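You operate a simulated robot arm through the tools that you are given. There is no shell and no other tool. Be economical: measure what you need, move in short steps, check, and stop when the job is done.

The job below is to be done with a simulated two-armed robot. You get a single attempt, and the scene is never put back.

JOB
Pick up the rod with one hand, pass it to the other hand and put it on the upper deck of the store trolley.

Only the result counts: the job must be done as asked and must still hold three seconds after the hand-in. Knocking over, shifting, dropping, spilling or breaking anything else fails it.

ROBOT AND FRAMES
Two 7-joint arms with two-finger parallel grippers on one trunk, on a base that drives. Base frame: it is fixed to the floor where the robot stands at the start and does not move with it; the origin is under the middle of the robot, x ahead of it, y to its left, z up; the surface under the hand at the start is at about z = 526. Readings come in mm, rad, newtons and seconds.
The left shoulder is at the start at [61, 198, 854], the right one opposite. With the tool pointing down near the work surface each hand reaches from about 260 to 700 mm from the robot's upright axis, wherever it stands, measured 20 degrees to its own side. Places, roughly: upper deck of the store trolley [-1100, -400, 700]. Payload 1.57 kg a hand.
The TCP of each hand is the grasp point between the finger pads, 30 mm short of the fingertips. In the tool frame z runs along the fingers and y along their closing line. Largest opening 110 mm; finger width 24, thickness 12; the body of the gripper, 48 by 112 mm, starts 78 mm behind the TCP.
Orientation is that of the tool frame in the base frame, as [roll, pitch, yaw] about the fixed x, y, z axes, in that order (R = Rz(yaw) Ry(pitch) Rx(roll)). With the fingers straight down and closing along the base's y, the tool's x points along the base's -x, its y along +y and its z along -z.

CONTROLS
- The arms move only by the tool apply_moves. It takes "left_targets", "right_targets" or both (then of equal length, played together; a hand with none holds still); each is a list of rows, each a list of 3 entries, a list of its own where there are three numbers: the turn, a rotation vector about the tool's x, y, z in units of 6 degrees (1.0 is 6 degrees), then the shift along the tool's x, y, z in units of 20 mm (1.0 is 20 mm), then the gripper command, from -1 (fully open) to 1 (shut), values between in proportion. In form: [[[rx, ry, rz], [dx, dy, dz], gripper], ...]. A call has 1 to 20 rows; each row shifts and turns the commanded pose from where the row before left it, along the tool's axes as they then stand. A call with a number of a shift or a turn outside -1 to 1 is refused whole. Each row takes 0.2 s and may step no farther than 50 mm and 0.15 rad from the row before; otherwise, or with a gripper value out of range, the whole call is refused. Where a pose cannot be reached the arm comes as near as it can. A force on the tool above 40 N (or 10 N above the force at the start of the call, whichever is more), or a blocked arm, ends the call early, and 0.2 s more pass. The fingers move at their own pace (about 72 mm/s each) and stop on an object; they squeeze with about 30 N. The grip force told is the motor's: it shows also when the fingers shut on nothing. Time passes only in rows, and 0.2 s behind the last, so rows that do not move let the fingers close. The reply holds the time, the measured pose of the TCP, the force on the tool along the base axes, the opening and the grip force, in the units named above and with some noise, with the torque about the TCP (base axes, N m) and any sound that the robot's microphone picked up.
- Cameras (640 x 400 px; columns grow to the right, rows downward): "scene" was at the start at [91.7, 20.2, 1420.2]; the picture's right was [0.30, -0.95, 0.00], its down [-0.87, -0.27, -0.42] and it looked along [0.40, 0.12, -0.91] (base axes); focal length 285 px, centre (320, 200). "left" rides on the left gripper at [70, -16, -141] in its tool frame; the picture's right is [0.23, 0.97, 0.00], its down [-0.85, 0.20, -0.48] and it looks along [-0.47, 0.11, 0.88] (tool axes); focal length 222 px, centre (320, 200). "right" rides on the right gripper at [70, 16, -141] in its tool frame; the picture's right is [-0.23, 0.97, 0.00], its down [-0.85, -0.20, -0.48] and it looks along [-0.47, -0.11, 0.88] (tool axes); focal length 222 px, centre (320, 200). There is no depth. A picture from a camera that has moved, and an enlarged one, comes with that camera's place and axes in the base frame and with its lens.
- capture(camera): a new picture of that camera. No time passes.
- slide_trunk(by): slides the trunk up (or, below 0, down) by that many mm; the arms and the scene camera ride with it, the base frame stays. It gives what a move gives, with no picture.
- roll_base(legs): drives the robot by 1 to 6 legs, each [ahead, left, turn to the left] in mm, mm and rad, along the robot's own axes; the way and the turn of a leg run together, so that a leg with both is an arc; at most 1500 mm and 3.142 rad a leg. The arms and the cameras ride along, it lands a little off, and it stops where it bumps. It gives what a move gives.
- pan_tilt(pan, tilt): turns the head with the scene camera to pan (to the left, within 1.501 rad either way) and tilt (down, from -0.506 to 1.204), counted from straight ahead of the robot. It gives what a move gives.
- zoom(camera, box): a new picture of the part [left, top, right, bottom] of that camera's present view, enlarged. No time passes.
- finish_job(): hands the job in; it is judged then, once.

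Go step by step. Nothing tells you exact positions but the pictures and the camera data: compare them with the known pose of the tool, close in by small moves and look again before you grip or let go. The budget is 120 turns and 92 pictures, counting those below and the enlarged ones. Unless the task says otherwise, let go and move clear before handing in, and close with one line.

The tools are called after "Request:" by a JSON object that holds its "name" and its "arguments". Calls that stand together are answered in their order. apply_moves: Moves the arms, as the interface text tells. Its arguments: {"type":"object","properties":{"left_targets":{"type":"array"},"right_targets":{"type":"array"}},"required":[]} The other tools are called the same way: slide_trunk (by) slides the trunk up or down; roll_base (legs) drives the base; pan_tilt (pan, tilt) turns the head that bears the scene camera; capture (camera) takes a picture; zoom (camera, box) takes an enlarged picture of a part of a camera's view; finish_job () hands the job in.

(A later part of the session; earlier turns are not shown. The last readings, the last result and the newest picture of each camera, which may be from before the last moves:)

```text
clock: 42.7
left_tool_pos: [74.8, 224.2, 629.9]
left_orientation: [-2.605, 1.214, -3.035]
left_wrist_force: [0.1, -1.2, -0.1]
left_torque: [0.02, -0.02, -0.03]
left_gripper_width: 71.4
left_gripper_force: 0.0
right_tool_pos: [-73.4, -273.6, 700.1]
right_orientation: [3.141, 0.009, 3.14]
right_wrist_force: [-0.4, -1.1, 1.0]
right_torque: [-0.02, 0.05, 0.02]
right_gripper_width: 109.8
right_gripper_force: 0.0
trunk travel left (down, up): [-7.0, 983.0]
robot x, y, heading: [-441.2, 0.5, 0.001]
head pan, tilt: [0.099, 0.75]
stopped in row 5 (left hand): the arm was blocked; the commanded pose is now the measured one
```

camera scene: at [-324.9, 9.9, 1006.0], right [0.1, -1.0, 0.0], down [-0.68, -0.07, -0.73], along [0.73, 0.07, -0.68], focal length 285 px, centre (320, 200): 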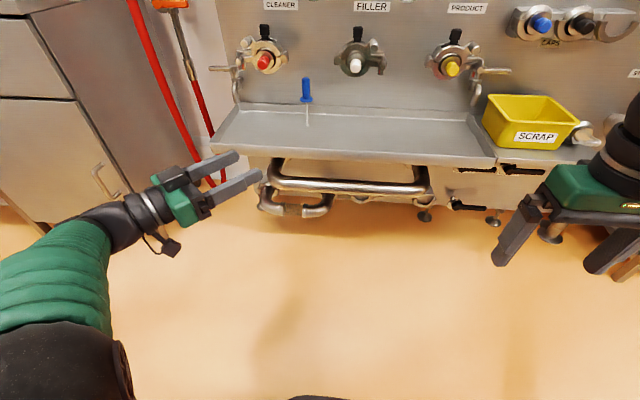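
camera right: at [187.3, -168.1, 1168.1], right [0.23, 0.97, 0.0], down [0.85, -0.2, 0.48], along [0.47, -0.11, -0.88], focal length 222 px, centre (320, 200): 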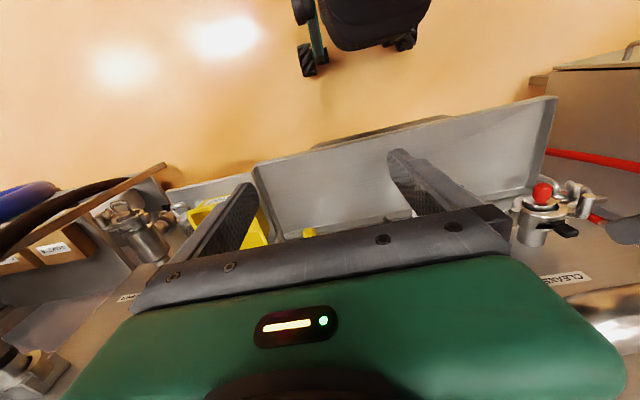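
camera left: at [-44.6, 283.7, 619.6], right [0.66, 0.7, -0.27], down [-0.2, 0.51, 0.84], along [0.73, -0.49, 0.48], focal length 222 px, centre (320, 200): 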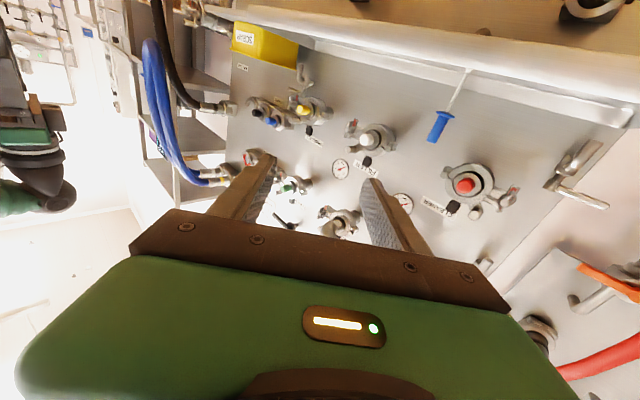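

The hand now points 26° right of straight ahead and 17° down. I'll level the closing line and raise the trunk 30 mm.

Request:
{"name": "apply_moves", "arguments": {"left_targets": [[[0, 0, 0.6], [0, 0, 0], -0.3], [[0, 0, 0.6], [0, 0, 0], -0.3], [[0, 0, 0.6], [0, 0, 0], -0.3]]}}

Request:
{"name": "slide_trunk", "arguments": {"by": 32}}

Request:
{"name": "zoom", "arguments": {"camera": "scene", "box": [200, 0, 480, 175]}}

Request:
{"name": "capture", "arguments": {"camera": "left"}}

```text
clock: 43.5
left_tool_pos: [74.3, 222.8, 630.9]
left_orientation: [3.131, 1.266, 2.671]
left_wrist_force: [0.2, -0.2, 0.6]
left_torque: [-0.02, 0.0, 0.0]
left_gripper_width: 71.6
left_gripper_force: 0.1
right_tool_pos: [-74.0, -272.9, 699.1]
right_orientation: [-3.141, 0.011, 3.139]
right_wrist_force: [0.4, 0.2, -0.1]
right_torque: [0.03, -0.02, -0.01]
right_gripper_width: 110.2
right_gripper_force: 0.0
trunk travel left (down, up): [-7.0, 983.0]
robot x, y, heading: [-441.2, 2.7, 0.004]
head pan, tilt: [0.099, 0.75]
```

```text
clock: 44.3
left_tool_pos: [73.0, 223.3, 660.6]
left_orientation: [3.134, 1.264, 2.676]
left_wrist_force: [0.6, 0.1, 0.0]
left_torque: [0.0, 0.01, -0.01]
left_gripper_width: 71.5
left_gripper_force: 0.0
right_tool_pos: [-72.1, -273.2, 732.2]
right_orientation: [3.141, 0.009, 3.14]
right_wrist_force: [1.4, -0.4, -0.3]
right_torque: [-0.02, -0.04, -0.04]
right_gripper_width: 109.9
right_gripper_force: 0.2
trunk travel left (down, up): [-39.0, 951.0]
robot x, y, heading: [-443.4, 2.4, -0.001]
head pan, tilt: [0.099, 0.75]
```

```text
2.29 times, centred on (340, 88) of scene
camera zoom: at [-324.9, 9.9, 1037.5], right [0.1, -1.0, 0.0], down [-0.68, -0.07, -0.73], along [0.73, 0.07, -0.68], focal length 651 px, centre (274, 457)
```

zoom: 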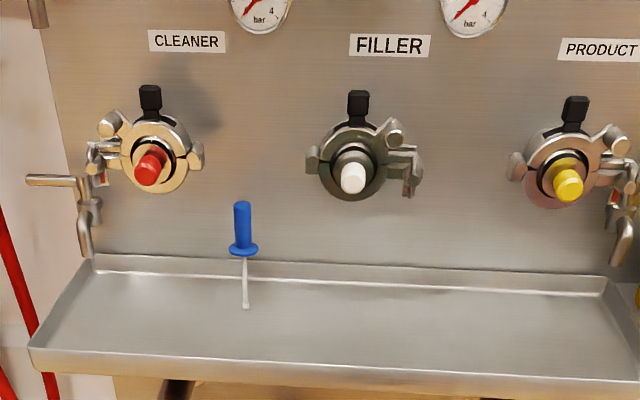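

```text
64 pictures are left
camera left: at [-72.4, 277.6, 636.3], right [0.37, 0.9, -0.21], down [-0.09, 0.27, 0.96], along [0.92, -0.34, 0.18], focal length 222 px, centre (320, 200)
```

left: 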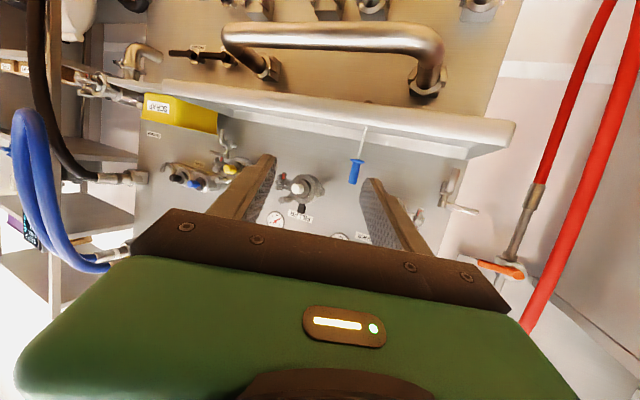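

The rod estimate is [540, 136], handle z 618–690. I'll tuck the right hand back slightly and drive to a pre-grasp point about 130 mm short along the tool direction.

Request:
{"name": "apply_moves", "arguments": {"right_targets": [[[0, 0, 0], [0.8, 0, 0], -1], [[0, 0, 0], [0.8, 0, 0], -1], [[0, 0, 0], [0.8, 0, 0], -1]]}}

Request:
{"name": "roll_base", "arguments": {"legs": [[350, -29, 0]]}}

Request:
{"name": "capture", "arguments": {"camera": "left"}}

Request:
{"name": "capture", "arguments": {"camera": "scene"}}

```text
clock: 45.1
left_tool_pos: [74.5, 223.9, 660.5]
left_orientation: [3.134, 1.268, 2.675]
left_wrist_force: [-0.1, 0.3, 0.8]
left_torque: [0.0, 0.02, 0.04]
left_gripper_width: 71.5
left_gripper_force: 0.0
right_tool_pos: [-121.7, -273.4, 730.8]
right_orientation: [3.141, 0.009, 3.139]
right_wrist_force: [-0.6, 0.1, -0.2]
right_torque: [0.03, 0.01, 0.01]
right_gripper_width: 109.9
right_gripper_force: 0.1
trunk travel left (down, up): [-39.0, 951.0]
robot x, y, heading: [-441.1, 2.9, -0.002]
head pan, tilt: [0.099, 0.75]
```

```text
clock: 47.3
left_tool_pos: [424.6, 194.6, 660.7]
left_orientation: [3.134, 1.268, 2.679]
left_wrist_force: [0.0, 0.1, 0.0]
left_torque: [0.0, 0.01, -0.02]
left_gripper_width: 71.5
left_gripper_force: 0.0
right_tool_pos: [228.0, -301.0, 731.2]
right_orientation: [-3.141, 0.01, 3.139]
right_wrist_force: [0.7, 0.6, -0.6]
right_torque: [-0.02, -0.03, -0.01]
right_gripper_width: 110.0
right_gripper_force: 0.1
trunk travel left (down, up): [-39.0, 951.0]
robot x, y, heading: [-92.5, -31.5, 0.004]
head pan, tilt: [0.099, 0.75]
```

```text
63 pictures are left
camera left: at [277.8, 248.8, 636.3], right [0.37, 0.9, -0.21], down [-0.09, 0.27, 0.96], along [0.92, -0.34, 0.18], focal length 222 px, centre (320, 200)
```

left: 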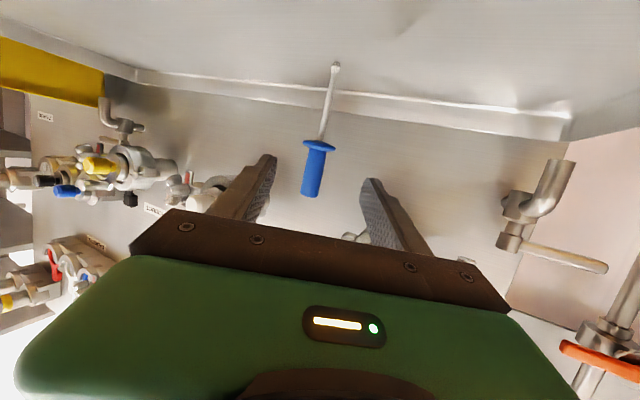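

```text
62 pictures are left
camera scene: at [25.5, -18.9, 1037.5], right [0.1, -1.0, 0.0], down [-0.68, -0.07, -0.73], along [0.73, 0.07, -0.68], focal length 285 px, centre (320, 200)
```

scene: 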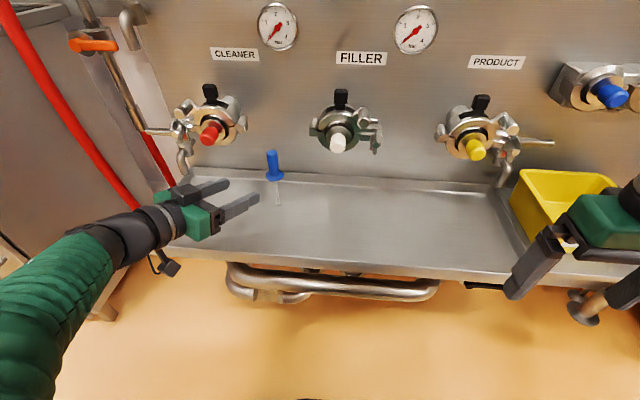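

The rod lies on the gripper's approach line, about 130 mm ahead. I'll drive diagonally most of the way and check.

Request:
{"name": "roll_base", "arguments": {"legs": [[68, -34, 0]]}}

Request:
{"name": "capture", "arguments": {"camera": "left"}}

Request:
{"name": "capture", "arguments": {"camera": "scene"}}

```text
clock: 48.4
left_tool_pos: [493.3, 161.0, 661.3]
left_orientation: [3.136, 1.268, 2.678]
left_wrist_force: [-0.1, 0.5, -0.7]
left_torque: [-0.02, 0.01, -0.02]
left_gripper_width: 71.1
left_gripper_force: 0.1
right_tool_pos: [297.6, -336.2, 731.1]
right_orientation: [-3.141, 0.01, 3.139]
right_wrist_force: [-0.2, -0.8, 0.1]
right_torque: [0.01, -0.01, 0.0]
right_gripper_width: 110.1
right_gripper_force: 0.1
trunk travel left (down, up): [-39.0, 951.0]
robot x, y, heading: [-19.4, -60.2, -0.006]
head pan, tilt: [0.099, 0.75]
```

```text
61 pictures are left
camera left: at [346.9, 214.9, 636.1], right [0.37, 0.9, -0.22], down [-0.09, 0.27, 0.96], along [0.92, -0.34, 0.18], focal length 222 px, centre (320, 200)
```

left: 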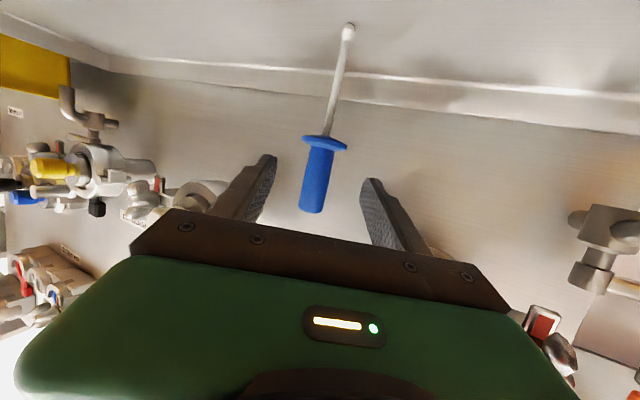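

```text
60 pictures are left
camera scene: at [94.5, -52.1, 1037.5], right [0.1, -1.0, 0.0], down [-0.68, -0.07, -0.73], along [0.73, 0.07, -0.68], focal length 285 px, centre (320, 200)
```

scene: 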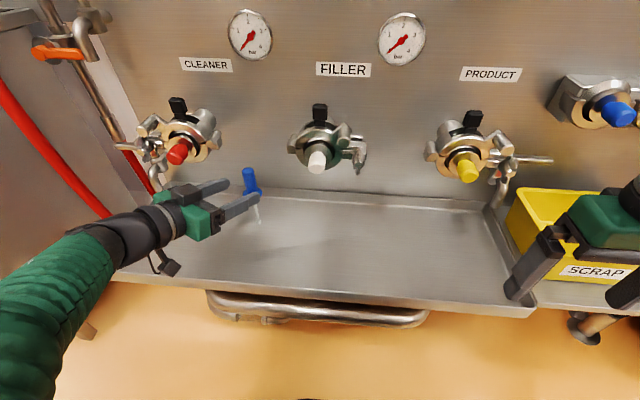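

Well centred. About 45 mm more to drive.

Request:
{"name": "roll_base", "arguments": {"legs": [[40, -20, 0]]}}

Request:
{"name": "capture", "arguments": {"camera": "left"}}

Request:
{"name": "zoom", "arguments": {"camera": "scene", "box": [140, 110, 340, 235]}}

```text
clock: 49.3
left_tool_pos: [534.5, 142.9, 660.3]
left_orientation: [3.141, 1.268, 2.685]
left_wrist_force: [0.4, 0.4, -0.2]
left_torque: [-0.01, 0.03, 0.0]
left_gripper_width: 71.6
left_gripper_force: 0.1
right_tool_pos: [338.8, -355.5, 732.9]
right_orientation: [-3.138, 0.009, 3.14]
right_wrist_force: [-0.2, -0.3, 0.7]
right_torque: [-0.03, 0.01, 0.02]
right_gripper_width: 109.8
right_gripper_force: 0.1
trunk travel left (down, up): [-39.0, 951.0]
robot x, y, heading: [22.8, -81.3, -0.0]
head pan, tilt: [0.099, 0.75]
```

```text
59 pictures are left
camera left: at [387.2, 196.9, 635.5], right [0.37, 0.9, -0.22], down [-0.09, 0.27, 0.96], along [0.92, -0.33, 0.18], focal length 222 px, centre (320, 200)
```

left: 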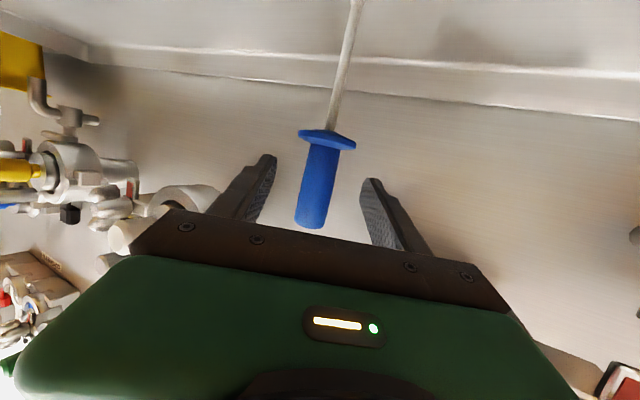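

```text
3.20 times, centred on (240, 172) of scene
camera zoom: at [134.8, -69.6, 1037.5], right [0.1, -1.0, 0.0], down [-0.68, -0.07, -0.73], along [0.73, 0.07, -0.68], focal length 912 px, centre (576, 288)
```

zoom: 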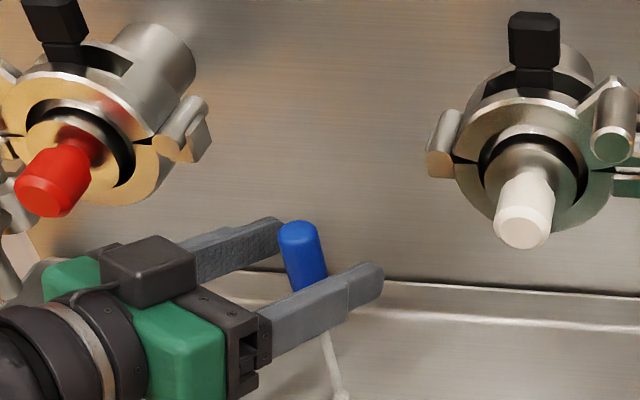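

The handle is between the pads, slightly beyond the TCP. Closing the left gripper.

Request:
{"name": "apply_moves", "arguments": {"left_targets": [[[0, 0, 0], [0, 0, 0], 0.2], [[0, 0, 0], [0, 0, 0], 0.6], [[0, 0, 0], [0, 0, 0], 1], [[0, 0, 0], [0, 0, 0], 1], [[0, 0, 0], [0, 0, 0], 1]]}}

Request:
{"name": "capture", "arguments": {"camera": "left"}}

```text
clock: 50.5
left_tool_pos: [534.0, 141.2, 661.4]
left_orientation: [3.135, 1.265, 2.675]
left_wrist_force: [0.0, -0.3, 0.3]
left_torque: [-0.03, 0.03, -0.01]
left_gripper_width: 21.8
left_gripper_force: 30.3
right_tool_pos: [338.5, -354.9, 731.7]
right_orientation: [-3.141, 0.012, -3.141]
right_wrist_force: [0.2, 0.3, -0.5]
right_torque: [-0.02, 0.0, -0.03]
right_gripper_width: 110.1
right_gripper_force: 0.0
trunk travel left (down, up): [-39.0, 951.0]
robot x, y, heading: [21.3, -80.7, 0.004]
head pan, tilt: [0.099, 0.75]
```

```text
57 pictures are left
camera left: at [387.1, 195.1, 636.4], right [0.37, 0.9, -0.21], down [-0.09, 0.27, 0.96], along [0.92, -0.34, 0.18], focal length 222 px, centre (320, 200)
```

left: 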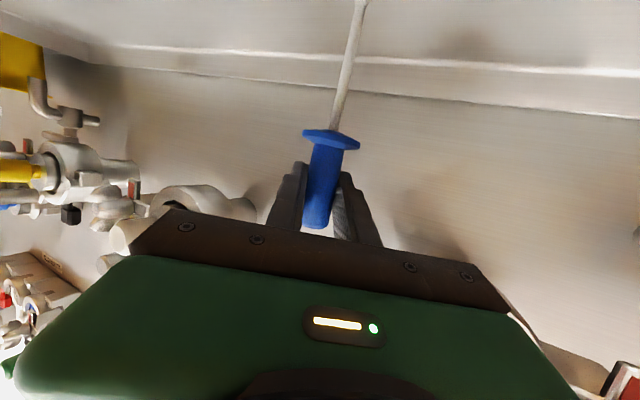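

Gripped: 21.8 mm at 30 N. Lifting slightly with the trunk.

Request:
{"name": "slide_trunk", "arguments": {"by": 15}}

Request:
{"name": "zoom", "arguments": {"camera": "scene", "box": [140, 110, 340, 235]}}

```text
clock: 51.1
left_tool_pos: [533.0, 141.0, 676.6]
left_orientation: [3.132, 1.264, 2.677]
left_wrist_force: [-0.1, -0.7, 0.1]
left_torque: [0.0, 0.03, 0.03]
left_gripper_width: 21.7
left_gripper_force: 30.5
right_tool_pos: [338.5, -355.7, 746.8]
right_orientation: [-3.14, 0.008, -3.141]
right_wrist_force: [-0.7, -0.6, -0.6]
right_torque: [0.01, 0.0, -0.01]
right_gripper_width: 110.0
right_gripper_force: 0.1
trunk travel left (down, up): [-54.0, 936.0]
robot x, y, heading: [15.2, -81.0, -0.001]
head pan, tilt: [0.099, 0.75]
```

```text
3.20 times, centred on (240, 172) of scene
camera zoom: at [134.7, -72.6, 1052.6], right [0.1, -1.0, 0.0], down [-0.68, -0.07, -0.73], along [0.73, 0.07, -0.68], focal length 912 px, centre (576, 288)
```

zoom: 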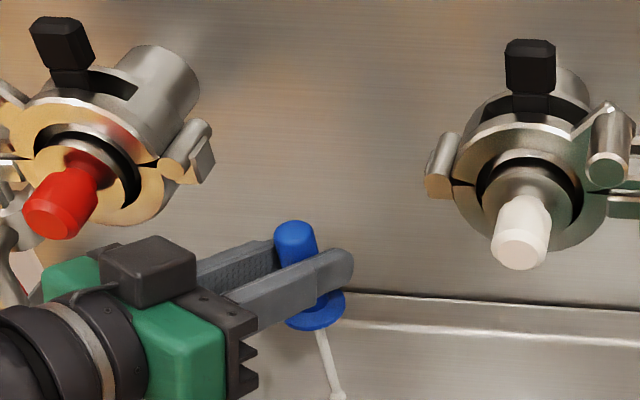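

The rod is free. I'll back out along the approach line, then straight back, and lift.

Request:
{"name": "roll_base", "arguments": {"legs": [[-85, 42, 0], [-100, 0, 0]]}}

Request:
{"name": "slide_trunk", "arguments": {"by": 60}}

Request:
{"name": "capture", "arguments": {"camera": "scene"}}

Request:
{"name": "capture", "arguments": {"camera": "left"}}

```text
clock: 53.0
left_tool_pos: [349.6, 182.6, 675.6]
left_orientation: [3.133, 1.265, 2.675]
left_wrist_force: [0.0, 0.0, -0.5]
left_torque: [0.04, -0.05, 0.02]
left_gripper_width: 21.5
left_gripper_force: 29.8
right_tool_pos: [153.3, -314.4, 747.7]
right_orientation: [-3.141, 0.012, 3.141]
right_wrist_force: [-0.9, -0.7, -0.5]
right_torque: [0.0, 0.0, 0.0]
right_gripper_width: 109.9
right_gripper_force: 0.1
trunk travel left (down, up): [-54.0, 936.0]
robot x, y, heading: [-166.9, -42.6, -0.005]
head pan, tilt: [0.099, 0.75]
```

```text
clock: 54.0
left_tool_pos: [349.4, 182.2, 736.1]
left_orientation: [3.134, 1.264, 2.676]
left_wrist_force: [-0.5, 0.1, -1.0]
left_torque: [0.02, -0.03, -0.01]
left_gripper_width: 21.8
left_gripper_force: 29.6
right_tool_pos: [153.6, -314.6, 805.7]
right_orientation: [-3.141, 0.008, 3.14]
right_wrist_force: [0.4, 0.3, -0.6]
right_torque: [-0.02, -0.01, -0.01]
right_gripper_width: 110.2
right_gripper_force: 0.1
trunk travel left (down, up): [-114.0, 876.0]
robot x, y, heading: [-165.1, -39.2, 0.002]
head pan, tilt: [0.099, 0.75]
```

```text
55 pictures are left
camera scene: at [-50.0, -31.0, 1112.5], right [0.1, -1.0, 0.0], down [-0.68, -0.07, -0.73], along [0.73, 0.07, -0.68], focal length 285 px, centre (320, 200)
```

scene: 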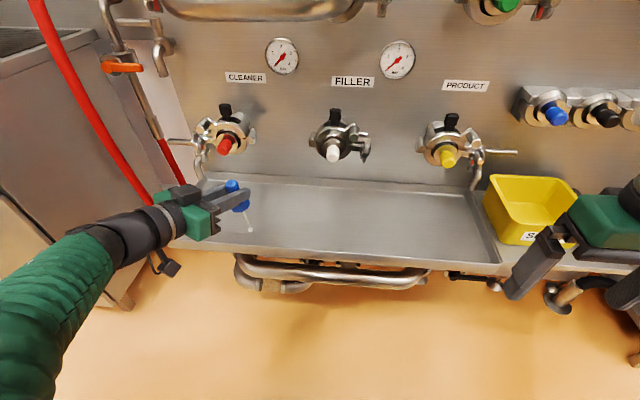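

```text
54 pictures are left
camera left: at [202.6, 236.3, 711.3], right [0.37, 0.9, -0.21], down [-0.09, 0.27, 0.96], along [0.92, -0.34, 0.18], focal length 222 px, centre (320, 200)
```

left: 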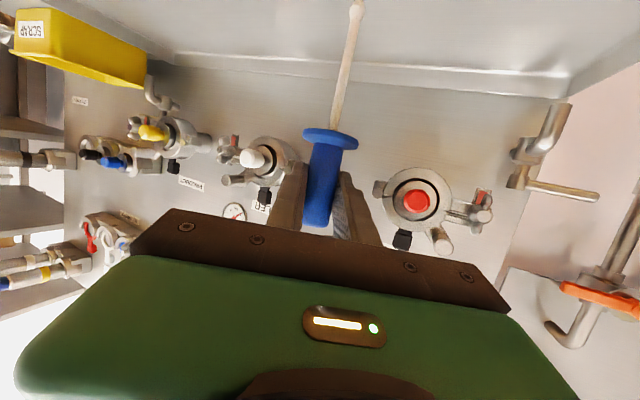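

The rod is held firmly and upright. I'll back off into free space and roll the left hand 90° so the shank lies horizontal, pointing right, ready for the right hand to take it from above.

Request:
{"name": "roll_base", "arguments": {"legs": [[-250, 0, 0]]}}

Request:
{"name": "apply_moves", "arguments": {"left_targets": [[[0, 0, -1], [0, 0, 0], 1], [[0, 0, -1], [0, 0, 0], 1], [[0, 0, -1], [0, 0, 0], 1], [[0, 0, -1], [0, 0, 0], 1], [[0, 0, -1], [0, 0, 0], 1], [[0, 0, -1], [0, 0, 0], 1], [[0, 0, -1], [0, 0, 0], 1], [[0, 0, -1], [0, 0, 0], 1], [[0, 0, -1], [0, 0, 0], 1], [[0, 0, -1], [0, 0, 0], 1], [[0, 0, -1], [0, 0, 0], 1], [[0, 0, -1], [0, 0, 0], 1], [[0, 0, -1], [0, 0, 0], 1], [[0, 0, -1], [0, 0, 0], 1], [[0, 0, -1], [0, 0, 0], 1]]}}

Request:
{"name": "capture", "arguments": {"camera": "scene"}}

```text
clock: 55.8
left_tool_pos: [98.3, 182.6, 736.2]
left_orientation: [3.133, 1.267, 2.671]
left_wrist_force: [-0.2, -0.1, -0.4]
left_torque: [-0.02, 0.03, 0.02]
left_gripper_width: 21.2
left_gripper_force: 30.2
right_tool_pos: [-100.2, -314.2, 807.4]
right_orientation: [-3.141, 0.01, 3.14]
right_wrist_force: [0.5, 0.4, 0.8]
right_torque: [0.02, -0.02, -0.03]
right_gripper_width: 109.7
right_gripper_force: 0.0
trunk travel left (down, up): [-114.0, 876.0]
robot x, y, heading: [-417.1, -35.0, -0.005]
head pan, tilt: [0.099, 0.75]
```

```text
clock: 59.0
left_tool_pos: [99.2, 180.7, 737.0]
left_orientation: [-1.877, 0.001, -2.032]
left_wrist_force: [-0.7, -0.8, -0.4]
left_torque: [0.03, -0.01, 0.01]
left_gripper_width: 21.7
left_gripper_force: 29.7
right_tool_pos: [-99.4, -313.8, 807.4]
right_orientation: [-3.141, 0.011, 3.138]
right_wrist_force: [0.5, -0.7, -0.8]
right_torque: [0.01, -0.01, -0.01]
right_gripper_width: 109.8
right_gripper_force: 0.1
trunk travel left (down, up): [-114.0, 876.0]
robot x, y, heading: [-415.1, -36.3, -0.002]
head pan, tilt: [0.099, 0.75]
```

```text
53 pictures are left
camera scene: at [-301.6, -30.5, 1112.6], right [0.1, -1.0, 0.0], down [-0.68, -0.07, -0.73], along [0.73, 0.07, -0.68], focal length 285 px, centre (320, 200)
```

scene: 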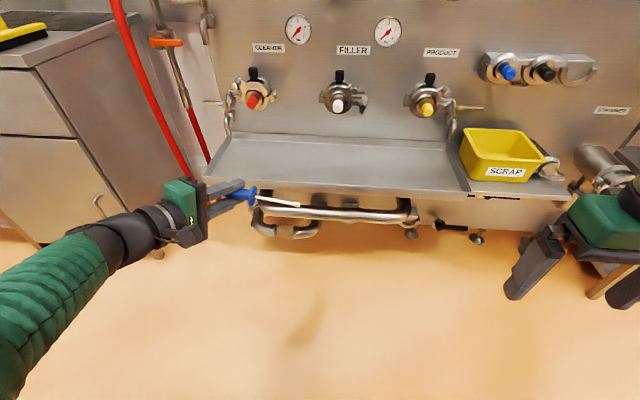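

The rod is horizontal with the shank pointing right (about -y); its tip is near [86, 48, 725]. I'll yaw the right hand about 80° so its fingers close across the shank, with the camera side facing away from the left hand.

Request:
{"name": "apply_moves", "arguments": {"right_targets": [[[0, 0, -1], [0, 0, 0], -0.4], [[0, 0, -1], [0, 0, 0], -0.4], [[0, 0, -1], [0, 0, 0], -0.4], [[0, 0, -1], [0, 0, 0], -0.4], [[0, 0, -1], [0, 0, 0], -0.4], [[0, 0, -1], [0, 0, 0], -0.4], [[0, 0, -1], [0, 0, 0], -0.4], [[0, 0, -1], [0, 0, 0], -0.4], [[0, 0, -1], [0, 0, 0], -0.4], [[0, 0, -1], [0, 0, 0], -0.4], [[0, 0, -1], [0, 0, 0], -0.4], [[0, 0, -1], [0, 0, 0], -0.4], [[0, 0, -1], [0, 0, 0], -0.4], [[0, 0, -0.4], [0, 0, 0], -0.4]]}}

```text
clock: 62.0
left_tool_pos: [97.5, 182.5, 736.6]
left_orientation: [-1.876, 0.002, -2.033]
left_wrist_force: [-0.7, 0.7, -0.2]
left_torque: [-0.01, -0.01, -0.01]
left_gripper_width: 21.7
left_gripper_force: 30.9
right_tool_pos: [-98.6, -314.2, 806.4]
right_orientation: [-3.131, 0.002, -1.742]
right_wrist_force: [-0.3, 0.4, -0.5]
right_torque: [0.0, 0.0, -0.03]
right_gripper_width: 76.6
right_gripper_force: 0.2
trunk travel left (down, up): [-114.0, 876.0]
robot x, y, heading: [-419.5, -40.5, -0.006]
head pan, tilt: [0.099, 0.75]
```

Request:
{"name": "apply_moves", "arguments": {"right_targets": [[[0, 0, 0], [-0.985, -0.273, 0], -0.4], [[0, 0, 0], [-0.985, -0.273, 0], -0.4], [[0, 0, 0], [-0.985, -0.273, 0], -0.4], [[0, 0, 0], [-0.985, -0.273, 0], -0.4], [[0, 0, 0], [-0.985, -0.273, 0], -0.4], [[0, 0, 0], [-0.985, -0.273, 0], -0.4], [[0, 0, 0], [-0.985, -0.273, 0], -0.4], [[0, 0, 0], [-0.985, -0.273, 0], -0.4], [[0, 0, 0], [-0.985, -0.273, 0], -0.4], [[0, 0, 0], [-0.985, -0.273, 0], -0.4], [[0, 0, 0], [-0.985, -0.273, 0], -0.4], [[0, 0, 0], [-0.985, -0.273, 0], -0.4], [[0, 0, 0], [-0.985, -0.273, 0], -0.4]]}}

Request:
{"name": "capture", "arguments": {"camera": "scene"}}

Request:
{"name": "capture", "arguments": {"camera": "right"}}

```text
clock: 64.8
left_tool_pos: [98.5, 181.9, 737.6]
left_orientation: [-1.874, 0.0, -2.034]
left_wrist_force: [-1.1, -0.1, 0.4]
left_torque: [0.02, -0.04, 0.01]
left_gripper_width: 21.4
left_gripper_force: 29.8
right_tool_pos: [14.2, -72.7, 807.3]
right_orientation: [-3.13, 0.0, -1.743]
right_wrist_force: [0.7, 0.2, 0.5]
right_torque: [-0.03, -0.05, 0.02]
right_gripper_width: 77.2
right_gripper_force: 0.1
trunk travel left (down, up): [-114.0, 876.0]
robot x, y, heading: [-416.2, -38.1, -0.004]
head pan, tilt: [0.099, 0.75]
```

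```text
52 pictures are left
camera scene: at [-300.8, -29.3, 1112.5], right [0.1, -1.0, 0.0], down [-0.68, -0.07, -0.73], along [0.73, 0.07, -0.68], focal length 285 px, centre (320, 200)
```

scene: 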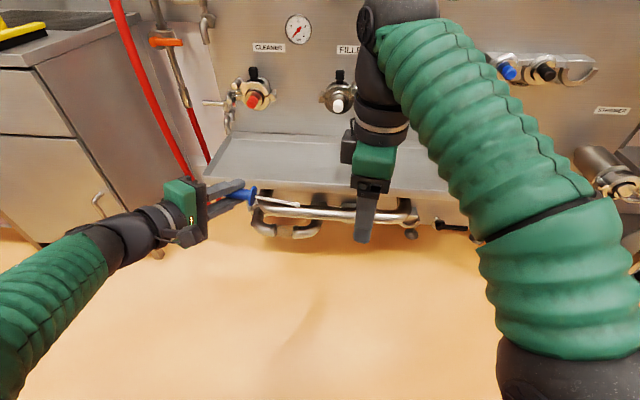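

```text
51 pictures are left
camera right: at [-14.0, -140.1, 948.6], right [-0.92, 0.39, -0.01], down [0.34, 0.81, 0.48], along [0.2, 0.44, -0.88], focal length 222 px, centre (320, 200)
```

right: 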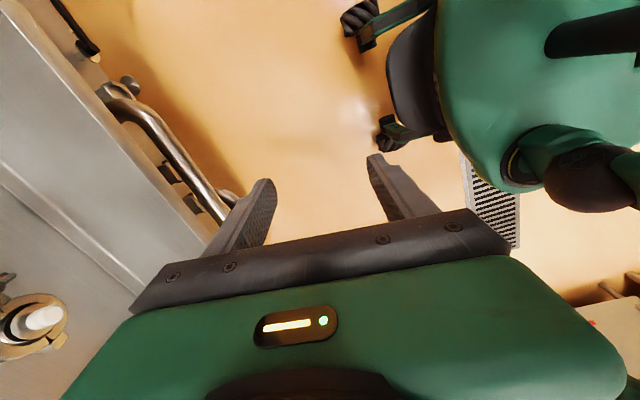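

Request:
{"name": "apply_moves", "arguments": {"right_targets": [[[0, 0, 0], [-0.985, -0.275, 0], -0.4], [[0, 0, 0], [-0.985, -0.275, 0], -0.4], [[0, 0, 0], [-0.985, -0.275, 0], -0.4], [[0, 0, 0], [-0.985, -0.275, 0], -0.4], [[0, 0, 0], [-0.985, -0.275, 0], -0.4], [[0, 0, 0], [-0.985, -0.275, 0], -0.4], [[0, 0, 0], [-0.985, -0.275, 0], -0.4]]}}

Request:
{"name": "capture", "arguments": {"camera": "right"}}

Request:
{"name": "zoom", "arguments": {"camera": "scene", "box": [140, 110, 440, 297]}}

Request:
{"name": "capture", "arguments": {"camera": "left"}}

```text
clock: 66.4
left_tool_pos: [97.5, 182.7, 735.7]
left_orientation: [-1.875, 0.003, -2.034]
left_wrist_force: [0.1, -0.6, 0.3]
left_torque: [0.01, 0.01, -0.02]
left_gripper_width: 21.4
left_gripper_force: 30.2
right_tool_pos: [33.7, -21.6, 797.5]
right_orientation: [-3.129, 0.003, -1.742]
right_wrist_force: [-0.1, 0.4, 0.3]
right_torque: [0.03, 0.01, 0.01]
right_gripper_width: 76.8
right_gripper_force: 0.1
right hand out of reach, approached as far as the arm can: row 2, 3, 4, 5, 6, 7
trunk travel left (down, up): [-114.0, 876.0]
robot x, y, heading: [-417.8, -38.3, -0.002]
head pan, tilt: [0.099, 0.75]
```

```text
50 pictures are left
camera right: at [4.6, -88.9, 939.0], right [-0.92, 0.39, -0.01], down [0.34, 0.81, 0.48], along [0.2, 0.44, -0.88], focal length 222 px, centre (320, 200)
```

right: 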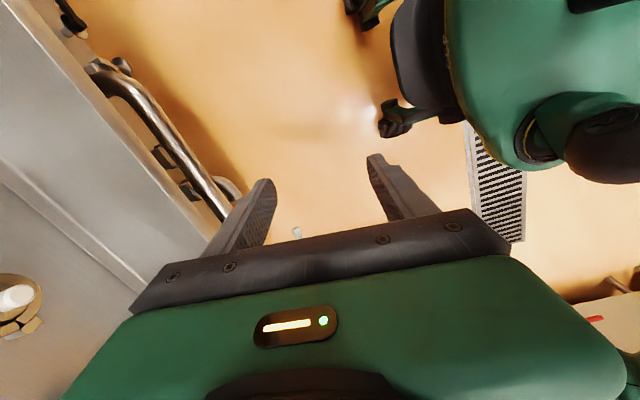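

```text
2.13 times, centred on (290, 204) of scene
camera zoom: at [-301.0, -29.3, 1112.5], right [0.1, -1.0, 0.0], down [-0.68, -0.07, -0.73], along [0.73, 0.07, -0.68], focal length 608 px, centre (384, 192)
```

zoom: 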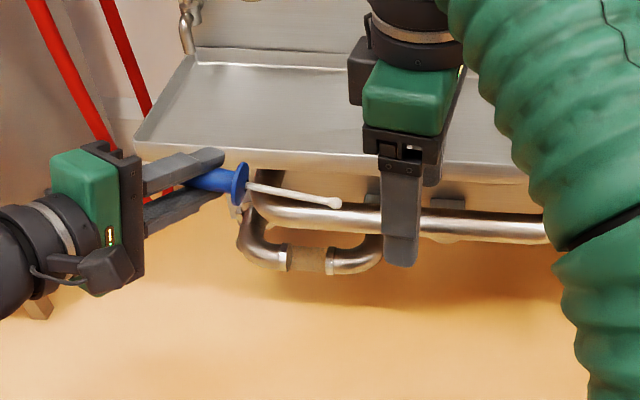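

```text
48 pictures are left
camera left: at [-49.0, 177.4, 793.3], right [-0.36, -0.07, -0.93], down [-0.08, 1.0, -0.05], along [0.93, 0.06, -0.37], focal length 222 px, centre (320, 200)
```

left: 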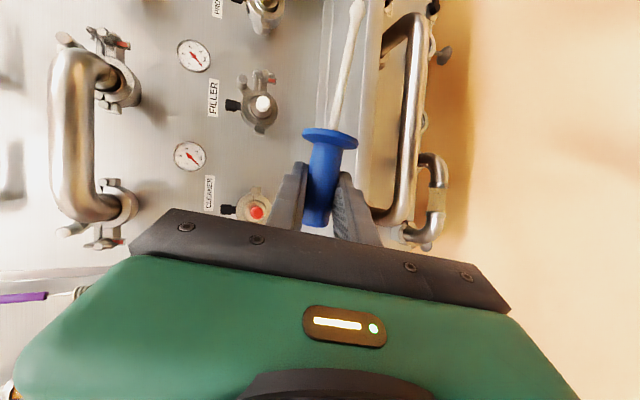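

The right arm ran out of reach with the tool vertical. Tilting it 30° about the rod axis brings its wrist closer while staying square to the shank. I'll tilt it, then move to a hover over the shank.

Request:
{"name": "apply_moves", "arguments": {"right_targets": [[[1, 0, 0], [0, 0, 0], -0.4], [[1, 0, 0], [0, 0, 0], -0.4], [[1, 0, 0], [0, 0, 0], -0.4], [[1, 0, 0], [0, 0, 0], -0.4], [[1, 0, 0], [0, 0, 0], -0.4]]}}

Request:
{"name": "apply_moves", "arguments": {"right_targets": [[[0, 0, 0], [-0.886, 0, 0], -0.4], [[0, 0, 0], [-0.886, 0, 0], -0.4], [[0, 0, 0], [-0.886, 0, 0], -0.4], [[0, 0, 0], [-0.886, 0, 0], -0.4]]}}

Request:
{"name": "capture", "arguments": {"camera": "right"}}

Request:
{"name": "zoom", "arguments": {"camera": "scene", "box": [140, 110, 440, 297]}}

```text
clock: 67.4
left_tool_pos: [98.7, 183.5, 737.9]
left_orientation: [-1.874, 0.001, -2.032]
left_wrist_force: [0.7, 0.3, -0.4]
left_torque: [0.0, 0.04, 0.0]
left_gripper_width: 21.5
left_gripper_force: 30.2
right_tool_pos: [74.6, -48.1, 717.4]
right_orientation: [-2.876, -0.129, -1.83]
right_wrist_force: [0.0, 0.0, 0.3]
right_torque: [-0.03, 0.0, 0.0]
right_gripper_width: 76.8
right_gripper_force: 0.2
trunk travel left (down, up): [-114.0, 876.0]
robot x, y, heading: [-414.5, -39.9, -0.002]
head pan, tilt: [0.099, 0.75]
stopped in row 4 (right hand): the arm was blocked; the commanded pose is now the measured one
```

```text
clock: 68.6
left_tool_pos: [96.3, 183.1, 735.4]
left_orientation: [-1.872, 0.003, -2.033]
left_wrist_force: [-0.3, 0.7, 0.4]
left_torque: [0.0, 0.03, 0.01]
left_gripper_width: 21.4
left_gripper_force: 29.7
right_tool_pos: [108.1, -15.8, 715.4]
right_orientation: [-2.863, -0.113, -1.911]
right_wrist_force: [-0.3, -0.2, 0.6]
right_torque: [-0.04, -0.04, 0.02]
right_gripper_width: 76.8
right_gripper_force: 0.1
trunk travel left (down, up): [-114.0, 876.0]
robot x, y, heading: [-417.8, -41.6, -0.003]
head pan, tilt: [0.099, 0.75]
stopped in row 4 (right hand): the arm was blocked; the commanded pose is now the measured one
```

```text
47 pictures are left
camera right: at [39.5, -49.7, 854.2], right [-0.82, 0.5, -0.29], down [0.36, 0.84, 0.41], along [0.45, 0.23, -0.86], focal length 222 px, centre (320, 200)
```

right: 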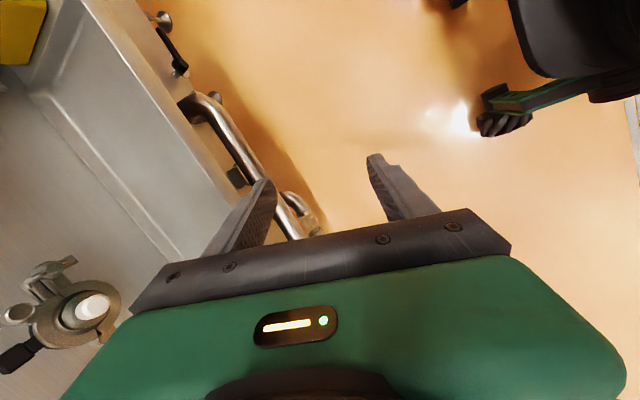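

```text
2.13 times, centred on (290, 204) of scene
camera zoom: at [-301.6, -28.5, 1110.3], right [0.1, -1.0, 0.0], down [-0.68, -0.07, -0.73], along [0.73, 0.07, -0.68], focal length 608 px, centre (384, 192)
```

zoom: 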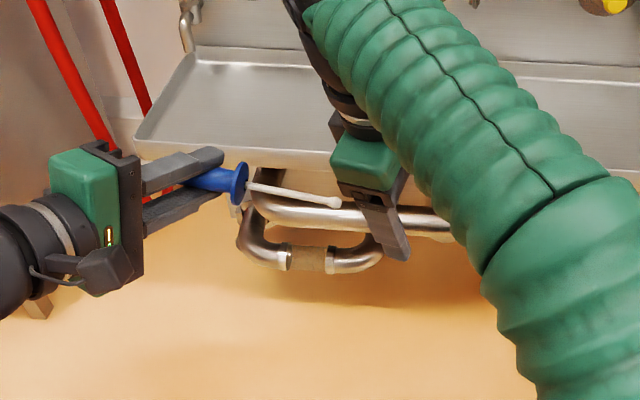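

The right arm won't tilt further, but its fingers already straddle the shank's line from the tip end. Instead of reaching further, I'll raise the right hand slightly and slide the left hand, with the rod, toward it along the rod's axis.

Request:
{"name": "apply_moves", "arguments": {"right_targets": [[[0, 0, 0], [0.2, 0.16, -0.73], -0.4], [[0, 0, 0], [0.2, 0.16, -0.73], -0.4]]}}

Request:
{"name": "apply_moves", "arguments": {"left_targets": [[[0, 0, 0], [0.6, -0.05, 0.17], 1], [[0, 0, 0], [0.6, -0.05, 0.17], 1]]}}

Request:
{"name": "zoom", "arguments": {"camera": "scene", "box": [140, 110, 440, 297]}}

Request:
{"name": "capture", "arguments": {"camera": "left"}}

```text
clock: 69.2
left_tool_pos: [96.6, 182.2, 735.3]
left_orientation: [-1.872, 0.001, -2.032]
left_wrist_force: [0.4, -0.1, -0.2]
left_torque: [0.01, -0.01, -0.01]
left_gripper_width: 21.3
left_gripper_force: 30.0
right_tool_pos: [98.1, -22.8, 736.4]
right_orientation: [-2.87, -0.123, -1.923]
right_wrist_force: [0.5, 0.4, -0.7]
right_torque: [-0.04, 0.0, 0.01]
right_gripper_width: 77.0
right_gripper_force: 0.0
trunk travel left (down, up): [-114.0, 876.0]
robot x, y, heading: [-416.6, -38.2, -0.003]
head pan, tilt: [0.099, 0.75]
```

```text
clock: 69.8
left_tool_pos: [92.5, 158.6, 735.8]
left_orientation: [-1.875, 0.001, -2.032]
left_wrist_force: [-0.3, 0.2, 0.3]
left_torque: [-0.01, -0.02, -0.04]
left_gripper_width: 21.5
left_gripper_force: 29.4
right_tool_pos: [97.1, -21.4, 740.4]
right_orientation: [-2.869, -0.121, -1.923]
right_wrist_force: [0.9, 0.6, -0.4]
right_torque: [0.0, -0.04, -0.01]
right_gripper_width: 77.1
right_gripper_force: 0.0
trunk travel left (down, up): [-114.0, 876.0]
robot x, y, heading: [-415.7, -36.8, -0.003]
head pan, tilt: [0.099, 0.75]
```

```text
2.13 times, centred on (290, 204) of scene
camera zoom: at [-301.5, -29.7, 1111.6], right [0.1, -1.0, 0.0], down [-0.68, -0.07, -0.73], along [0.73, 0.07, -0.68], focal length 608 px, centre (384, 192)
```

zoom: 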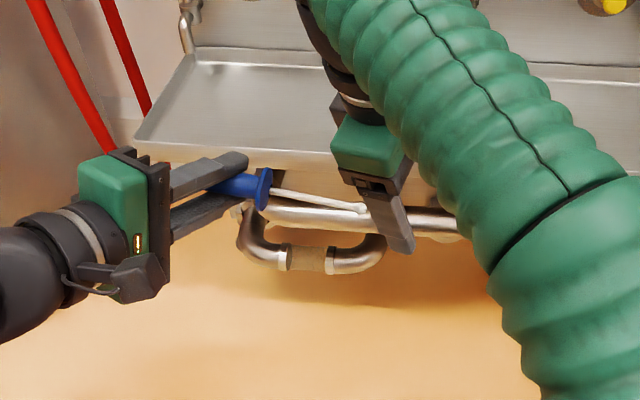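

```text
44 pictures are left
camera left: at [-54.8, 152.9, 792.5], right [-0.36, -0.07, -0.93], down [-0.08, 1.0, -0.05], along [0.93, 0.06, -0.36], focal length 222 px, centre (320, 200)
```

left: 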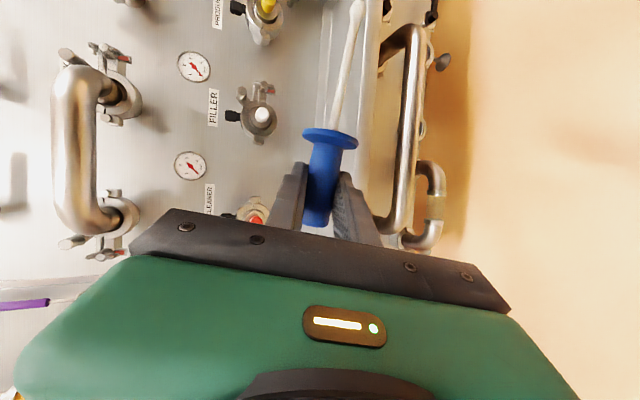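

The left arm follows well. I'll continue sliding the rod in between the right fingers, keeping its x in line with the right hand.

Request:
{"name": "apply_moves", "arguments": {"left_targets": [[[0, 0, 0], [0.53, -0.115, 0.364], 1], [[0, 0, 0], [0.53, -0.115, 0.364], 1], [[0, 0, 0], [0.53, -0.115, 0.364], 1], [[0, 0, 0], [0.53, -0.115, 0.364], 1]]}}

Request:
{"name": "zoom", "arguments": {"camera": "scene", "box": [170, 110, 420, 266]}}

Request:
{"name": "capture", "arguments": {"camera": "right"}}

```text
clock: 70.8
left_tool_pos: [102.0, 105.9, 736.8]
left_orientation: [-1.872, 0.002, -2.032]
left_wrist_force: [-0.7, -0.4, -0.1]
left_torque: [0.02, 0.01, -0.01]
left_gripper_width: 21.6
left_gripper_force: 30.0
right_tool_pos: [95.9, -21.2, 741.8]
right_orientation: [-2.867, -0.117, -1.92]
right_wrist_force: [0.6, -0.1, 0.5]
right_torque: [0.0, -0.03, -0.01]
right_gripper_width: 76.8
right_gripper_force: 0.0
trunk travel left (down, up): [-114.0, 876.0]
robot x, y, heading: [-416.3, -36.5, -0.003]
head pan, tilt: [0.099, 0.75]
```

```text
2.56 times, centred on (295, 188) of scene
camera zoom: at [-301.4, -29.8, 1113.0], right [0.1, -1.0, 0.0], down [-0.68, -0.07, -0.73], along [0.73, 0.07, -0.68], focal length 729 px, centre (384, 231)
```

zoom: 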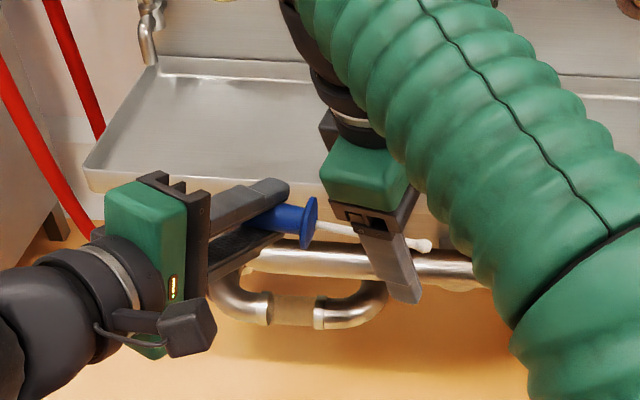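

```text
42 pictures are left
camera right: at [28.1, -54.3, 881.4], right [-0.81, 0.5, -0.29], down [0.37, 0.83, 0.41], along [0.45, 0.23, -0.86], focal length 222 px, centre (320, 200)
```

right: 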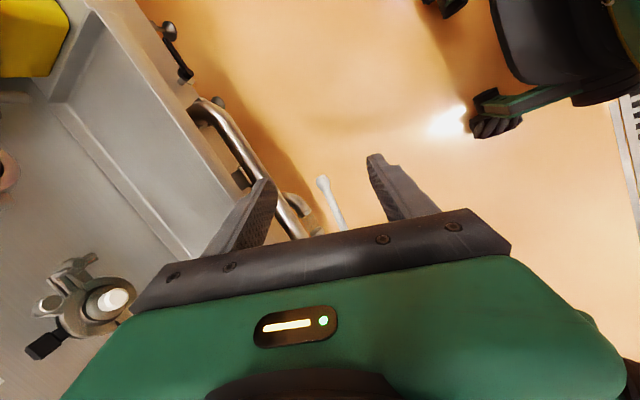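

The tip is right between the right fingers. About 40 mm more.

Request:
{"name": "apply_moves", "arguments": {"left_targets": [[[0, 0, 0], [0.53, -0.115, 0.364], 1], [[0, 0, 0], [0.53, -0.115, 0.364], 1], [[0, 0, 0], [0.53, -0.115, 0.364], 1]]}}

Request:
{"name": "zoom", "arguments": {"camera": "scene", "box": [170, 110, 420, 266]}}

Request:
{"name": "capture", "arguments": {"camera": "right"}}

```text
clock: 71.6
left_tool_pos: [107.8, 66.7, 737.1]
left_orientation: [-1.874, 0.001, -2.03]
left_wrist_force: [0.3, 0.2, -0.7]
left_torque: [-0.01, 0.03, -0.02]
left_gripper_width: 21.3
left_gripper_force: 30.3
right_tool_pos: [95.3, -21.7, 743.0]
right_orientation: [-2.866, -0.115, -1.919]
right_wrist_force: [-0.8, 0.7, 0.2]
right_torque: [0.0, -0.02, 0.01]
right_gripper_width: 77.0
right_gripper_force: 0.1
trunk travel left (down, up): [-114.0, 876.0]
robot x, y, heading: [-416.8, -40.5, -0.003]
head pan, tilt: [0.099, 0.75]
```

```text
2.56 times, centred on (295, 188) of scene
camera zoom: at [-301.3, -29.9, 1112.8], right [0.1, -1.0, 0.0], down [-0.68, -0.07, -0.73], along [0.73, 0.07, -0.68], focal length 729 px, centre (384, 231)
```

zoom: 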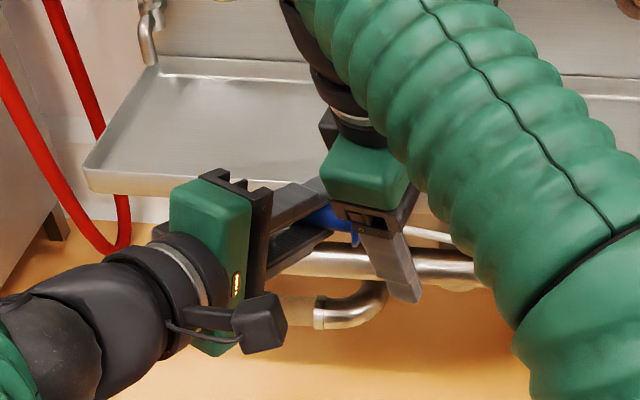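

```text
40 pictures are left
camera right: at [27.3, -54.6, 882.6], right [-0.81, 0.5, -0.29], down [0.37, 0.83, 0.41], along [0.45, 0.23, -0.86], focal length 222 px, centre (320, 200)
```

right: 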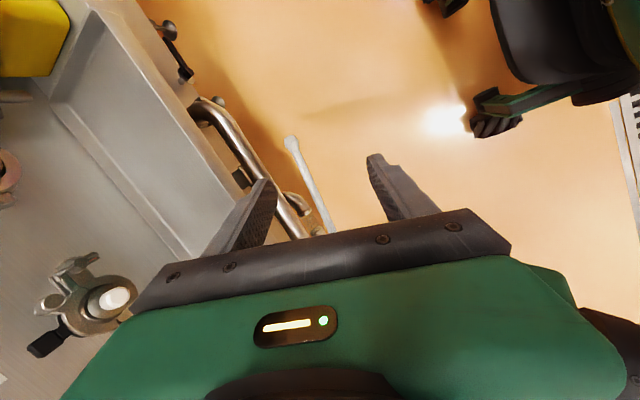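

The shank sits between the fingers, about 9° off square and 6 mm off centre. I'll trim the right hand, then close it gently.

Request:
{"name": "apply_moves", "arguments": {"right_targets": [[[0, 0, -0.7], [0, -0.15, 0], -0.4], [[0, 0, -0.7], [0, -0.15, 0], -0.4]]}}

Request:
{"name": "capture", "arguments": {"camera": "right"}}

```text
clock: 72.2
left_tool_pos: [108.0, 67.0, 738.2]
left_orientation: [-1.874, 0.003, -2.032]
left_wrist_force: [0.3, 0.2, 0.1]
left_torque: [0.01, 0.0, 0.03]
left_gripper_width: 21.5
left_gripper_force: 29.9
right_tool_pos: [97.2, -17.3, 751.1]
right_orientation: [-2.883, -0.145, -1.763]
right_wrist_force: [-0.2, -0.8, 0.4]
right_torque: [-0.03, 0.04, -0.03]
right_gripper_width: 77.3
right_gripper_force: 0.1
trunk travel left (down, up): [-114.0, 876.0]
robot x, y, heading: [-418.1, -37.7, -0.009]
head pan, tilt: [0.099, 0.75]
```

```text
39 pictures are left
camera right: at [37.4, -57.2, 892.5], right [-0.89, 0.36, -0.28], down [0.24, 0.89, 0.39], along [0.39, 0.27, -0.88], focal length 222 px, centre (320, 200)
```

right: 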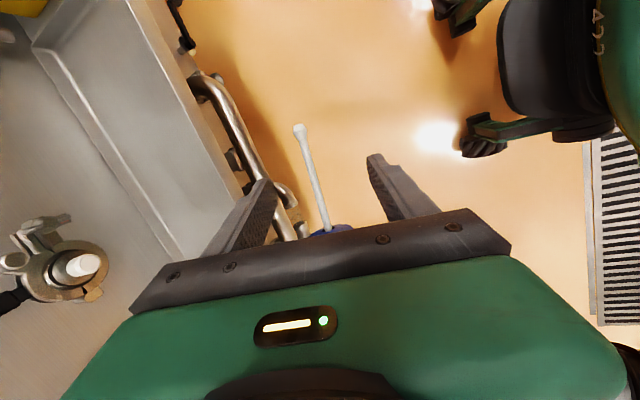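

Request:
{"name": "apply_moves", "arguments": {"right_targets": [[[0, 0, 0], [0, -0.22, 0.2], -0.4], [[0, 0, 0], [0, 0, 0], 0.2], [[0, 0, 0], [0, 0, 0], 0.6], [[0, 0, 0], [0, 0, 0], 0.8], [[0, 0, 0], [0, 0, 0], 1], [[0, 0, 0], [0, 0, 0], 1], [[0, 0, 0], [0, 0, 0], 1]]}}

Request:
{"name": "capture", "arguments": {"camera": "right"}}

Request:
{"name": "zoom", "arguments": {"camera": "scene", "box": [170, 110, 420, 266]}}

```text
clock: 73.8
left_tool_pos: [107.8, 66.5, 735.0]
left_orientation: [-1.876, 0.005, -2.032]
left_wrist_force: [0.8, 1.5, -8.2]
left_torque: [0.38, 0.18, -0.8]
left_gripper_width: 21.4
left_gripper_force: 30.4
right_tool_pos: [104.4, -18.7, 742.4]
right_orientation: [-2.886, -0.151, -1.763]
right_wrist_force: [0.1, -1.8, 8.1]
right_torque: [0.31, -0.24, 0.81]
right_gripper_width: 7.1
right_gripper_force: 26.6
trunk travel left (down, up): [-114.0, 876.0]
robot x, y, heading: [-416.6, -38.9, -0.002]
head pan, tilt: [0.099, 0.75]
```

```text
38 pictures are left
camera right: at [44.1, -56.5, 884.2], right [-0.89, 0.36, -0.28], down [0.25, 0.89, 0.38], along [0.39, 0.27, -0.88], focal length 222 px, centre (320, 200)
```

right: 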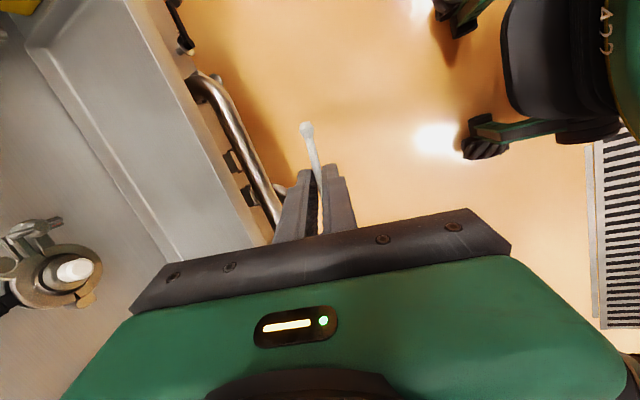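

```text
2.56 times, centred on (295, 188) of scene
camera zoom: at [-301.3, -29.8, 1112.1], right [0.1, -1.0, 0.0], down [-0.68, -0.07, -0.73], along [0.73, 0.07, -0.68], focal length 729 px, centre (384, 231)
```

zoom: 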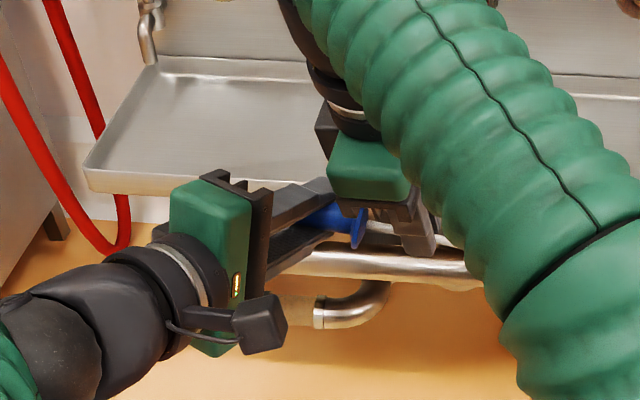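

The right hand grips the 7 mm shank. Opening the left hand and withdrawing it straight back.

Request:
{"name": "apply_moves", "arguments": {"left_targets": [[[0, 0, 0], [0, 0, 0], 0], [[0, 0, 0], [0, 0, 0], -0.5], [[0, 0, 0], [0, 0, 0], -0.5]], "right_targets": [[[0, 0, 0], [0, 0, 0], 1], [[0, 0, 0], [0, 0, 0], 1], [[0, 0, 0], [0, 0, 0], 1]]}}

Request:
{"name": "capture", "arguments": {"camera": "left"}}

```text
clock: 74.6
left_tool_pos: [108.5, 65.5, 737.5]
left_orientation: [-1.874, 0.001, -2.033]
left_wrist_force: [-1.0, -0.3, -1.0]
left_torque: [0.02, 0.0, 0.01]
left_gripper_width: 82.6
left_gripper_force: 0.0
right_tool_pos: [104.1, -17.8, 741.9]
right_orientation: [-2.883, -0.152, -1.762]
right_wrist_force: [0.4, 0.4, 0.8]
right_torque: [-0.05, -0.03, 0.0]
right_gripper_width: 6.5
right_gripper_force: 25.8
trunk travel left (down, up): [-114.0, 876.0]
robot x, y, heading: [-419.6, -37.8, -0.0]
head pan, tilt: [0.099, 0.75]
```

```text
36 pictures are left
camera left: at [-39.4, 61.8, 793.5], right [-0.36, -0.07, -0.93], down [-0.08, 1.0, -0.05], along [0.93, 0.06, -0.36], focal length 222 px, centre (320, 200)
```

left: 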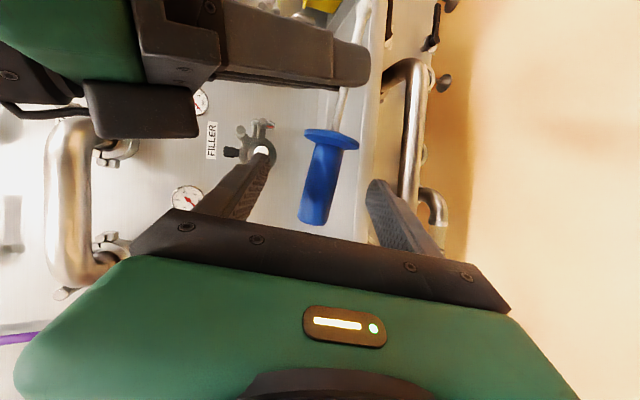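

The handle is free in the open left fingers. I'll slide the left hand back along the rod the way it came.

Request:
{"name": "apply_moves", "arguments": {"left_targets": [[[0, 0, 0], [-0.53, 0.115, -0.364], -0.5], [[0, 0, 0], [-0.53, 0.115, -0.364], -0.5], [[0, 0, 0], [-0.53, 0.115, -0.364], -0.5], [[0, 0, 0], [-0.53, 0.115, -0.364], -0.5], [[0, 0, 0], [-0.53, 0.115, -0.364], -0.5], [[0, 0, 0], [-0.53, 0.115, -0.364], -0.5], [[0, 0, 0], [-0.53, 0.115, -0.364], -0.5], [[0, 0, 0], [-0.53, 0.115, -0.364], -0.5]]}}

Request:
{"name": "zoom", "arguments": {"camera": "scene", "box": [140, 110, 440, 297]}}

```text
clock: 76.4
left_tool_pos: [90.7, 171.4, 737.3]
left_orientation: [-1.872, 0.002, -2.035]
left_wrist_force: [-0.8, -1.3, -0.5]
left_torque: [0.01, 0.03, -0.05]
left_gripper_width: 82.4
left_gripper_force: 0.1
right_tool_pos: [103.3, -18.6, 742.4]
right_orientation: [-2.885, -0.152, -1.762]
right_wrist_force: [-0.8, -0.9, 0.5]
right_torque: [-0.03, 0.02, 0.01]
right_gripper_width: 6.4
right_gripper_force: 26.5
trunk travel left (down, up): [-114.0, 876.0]
robot x, y, heading: [-417.2, -39.2, -0.002]
head pan, tilt: [0.099, 0.75]
```

```text
2.13 times, centred on (290, 204) of scene
camera zoom: at [-301.3, -29.5, 1112.4], right [0.1, -1.0, 0.0], down [-0.68, -0.07, -0.73], along [0.73, 0.07, -0.68], focal length 608 px, centre (384, 192)
```

zoom: 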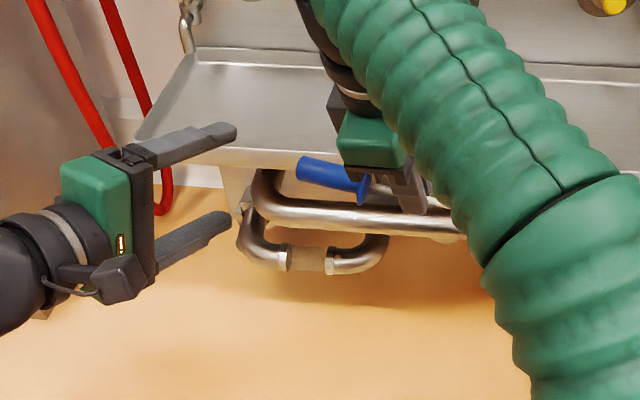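

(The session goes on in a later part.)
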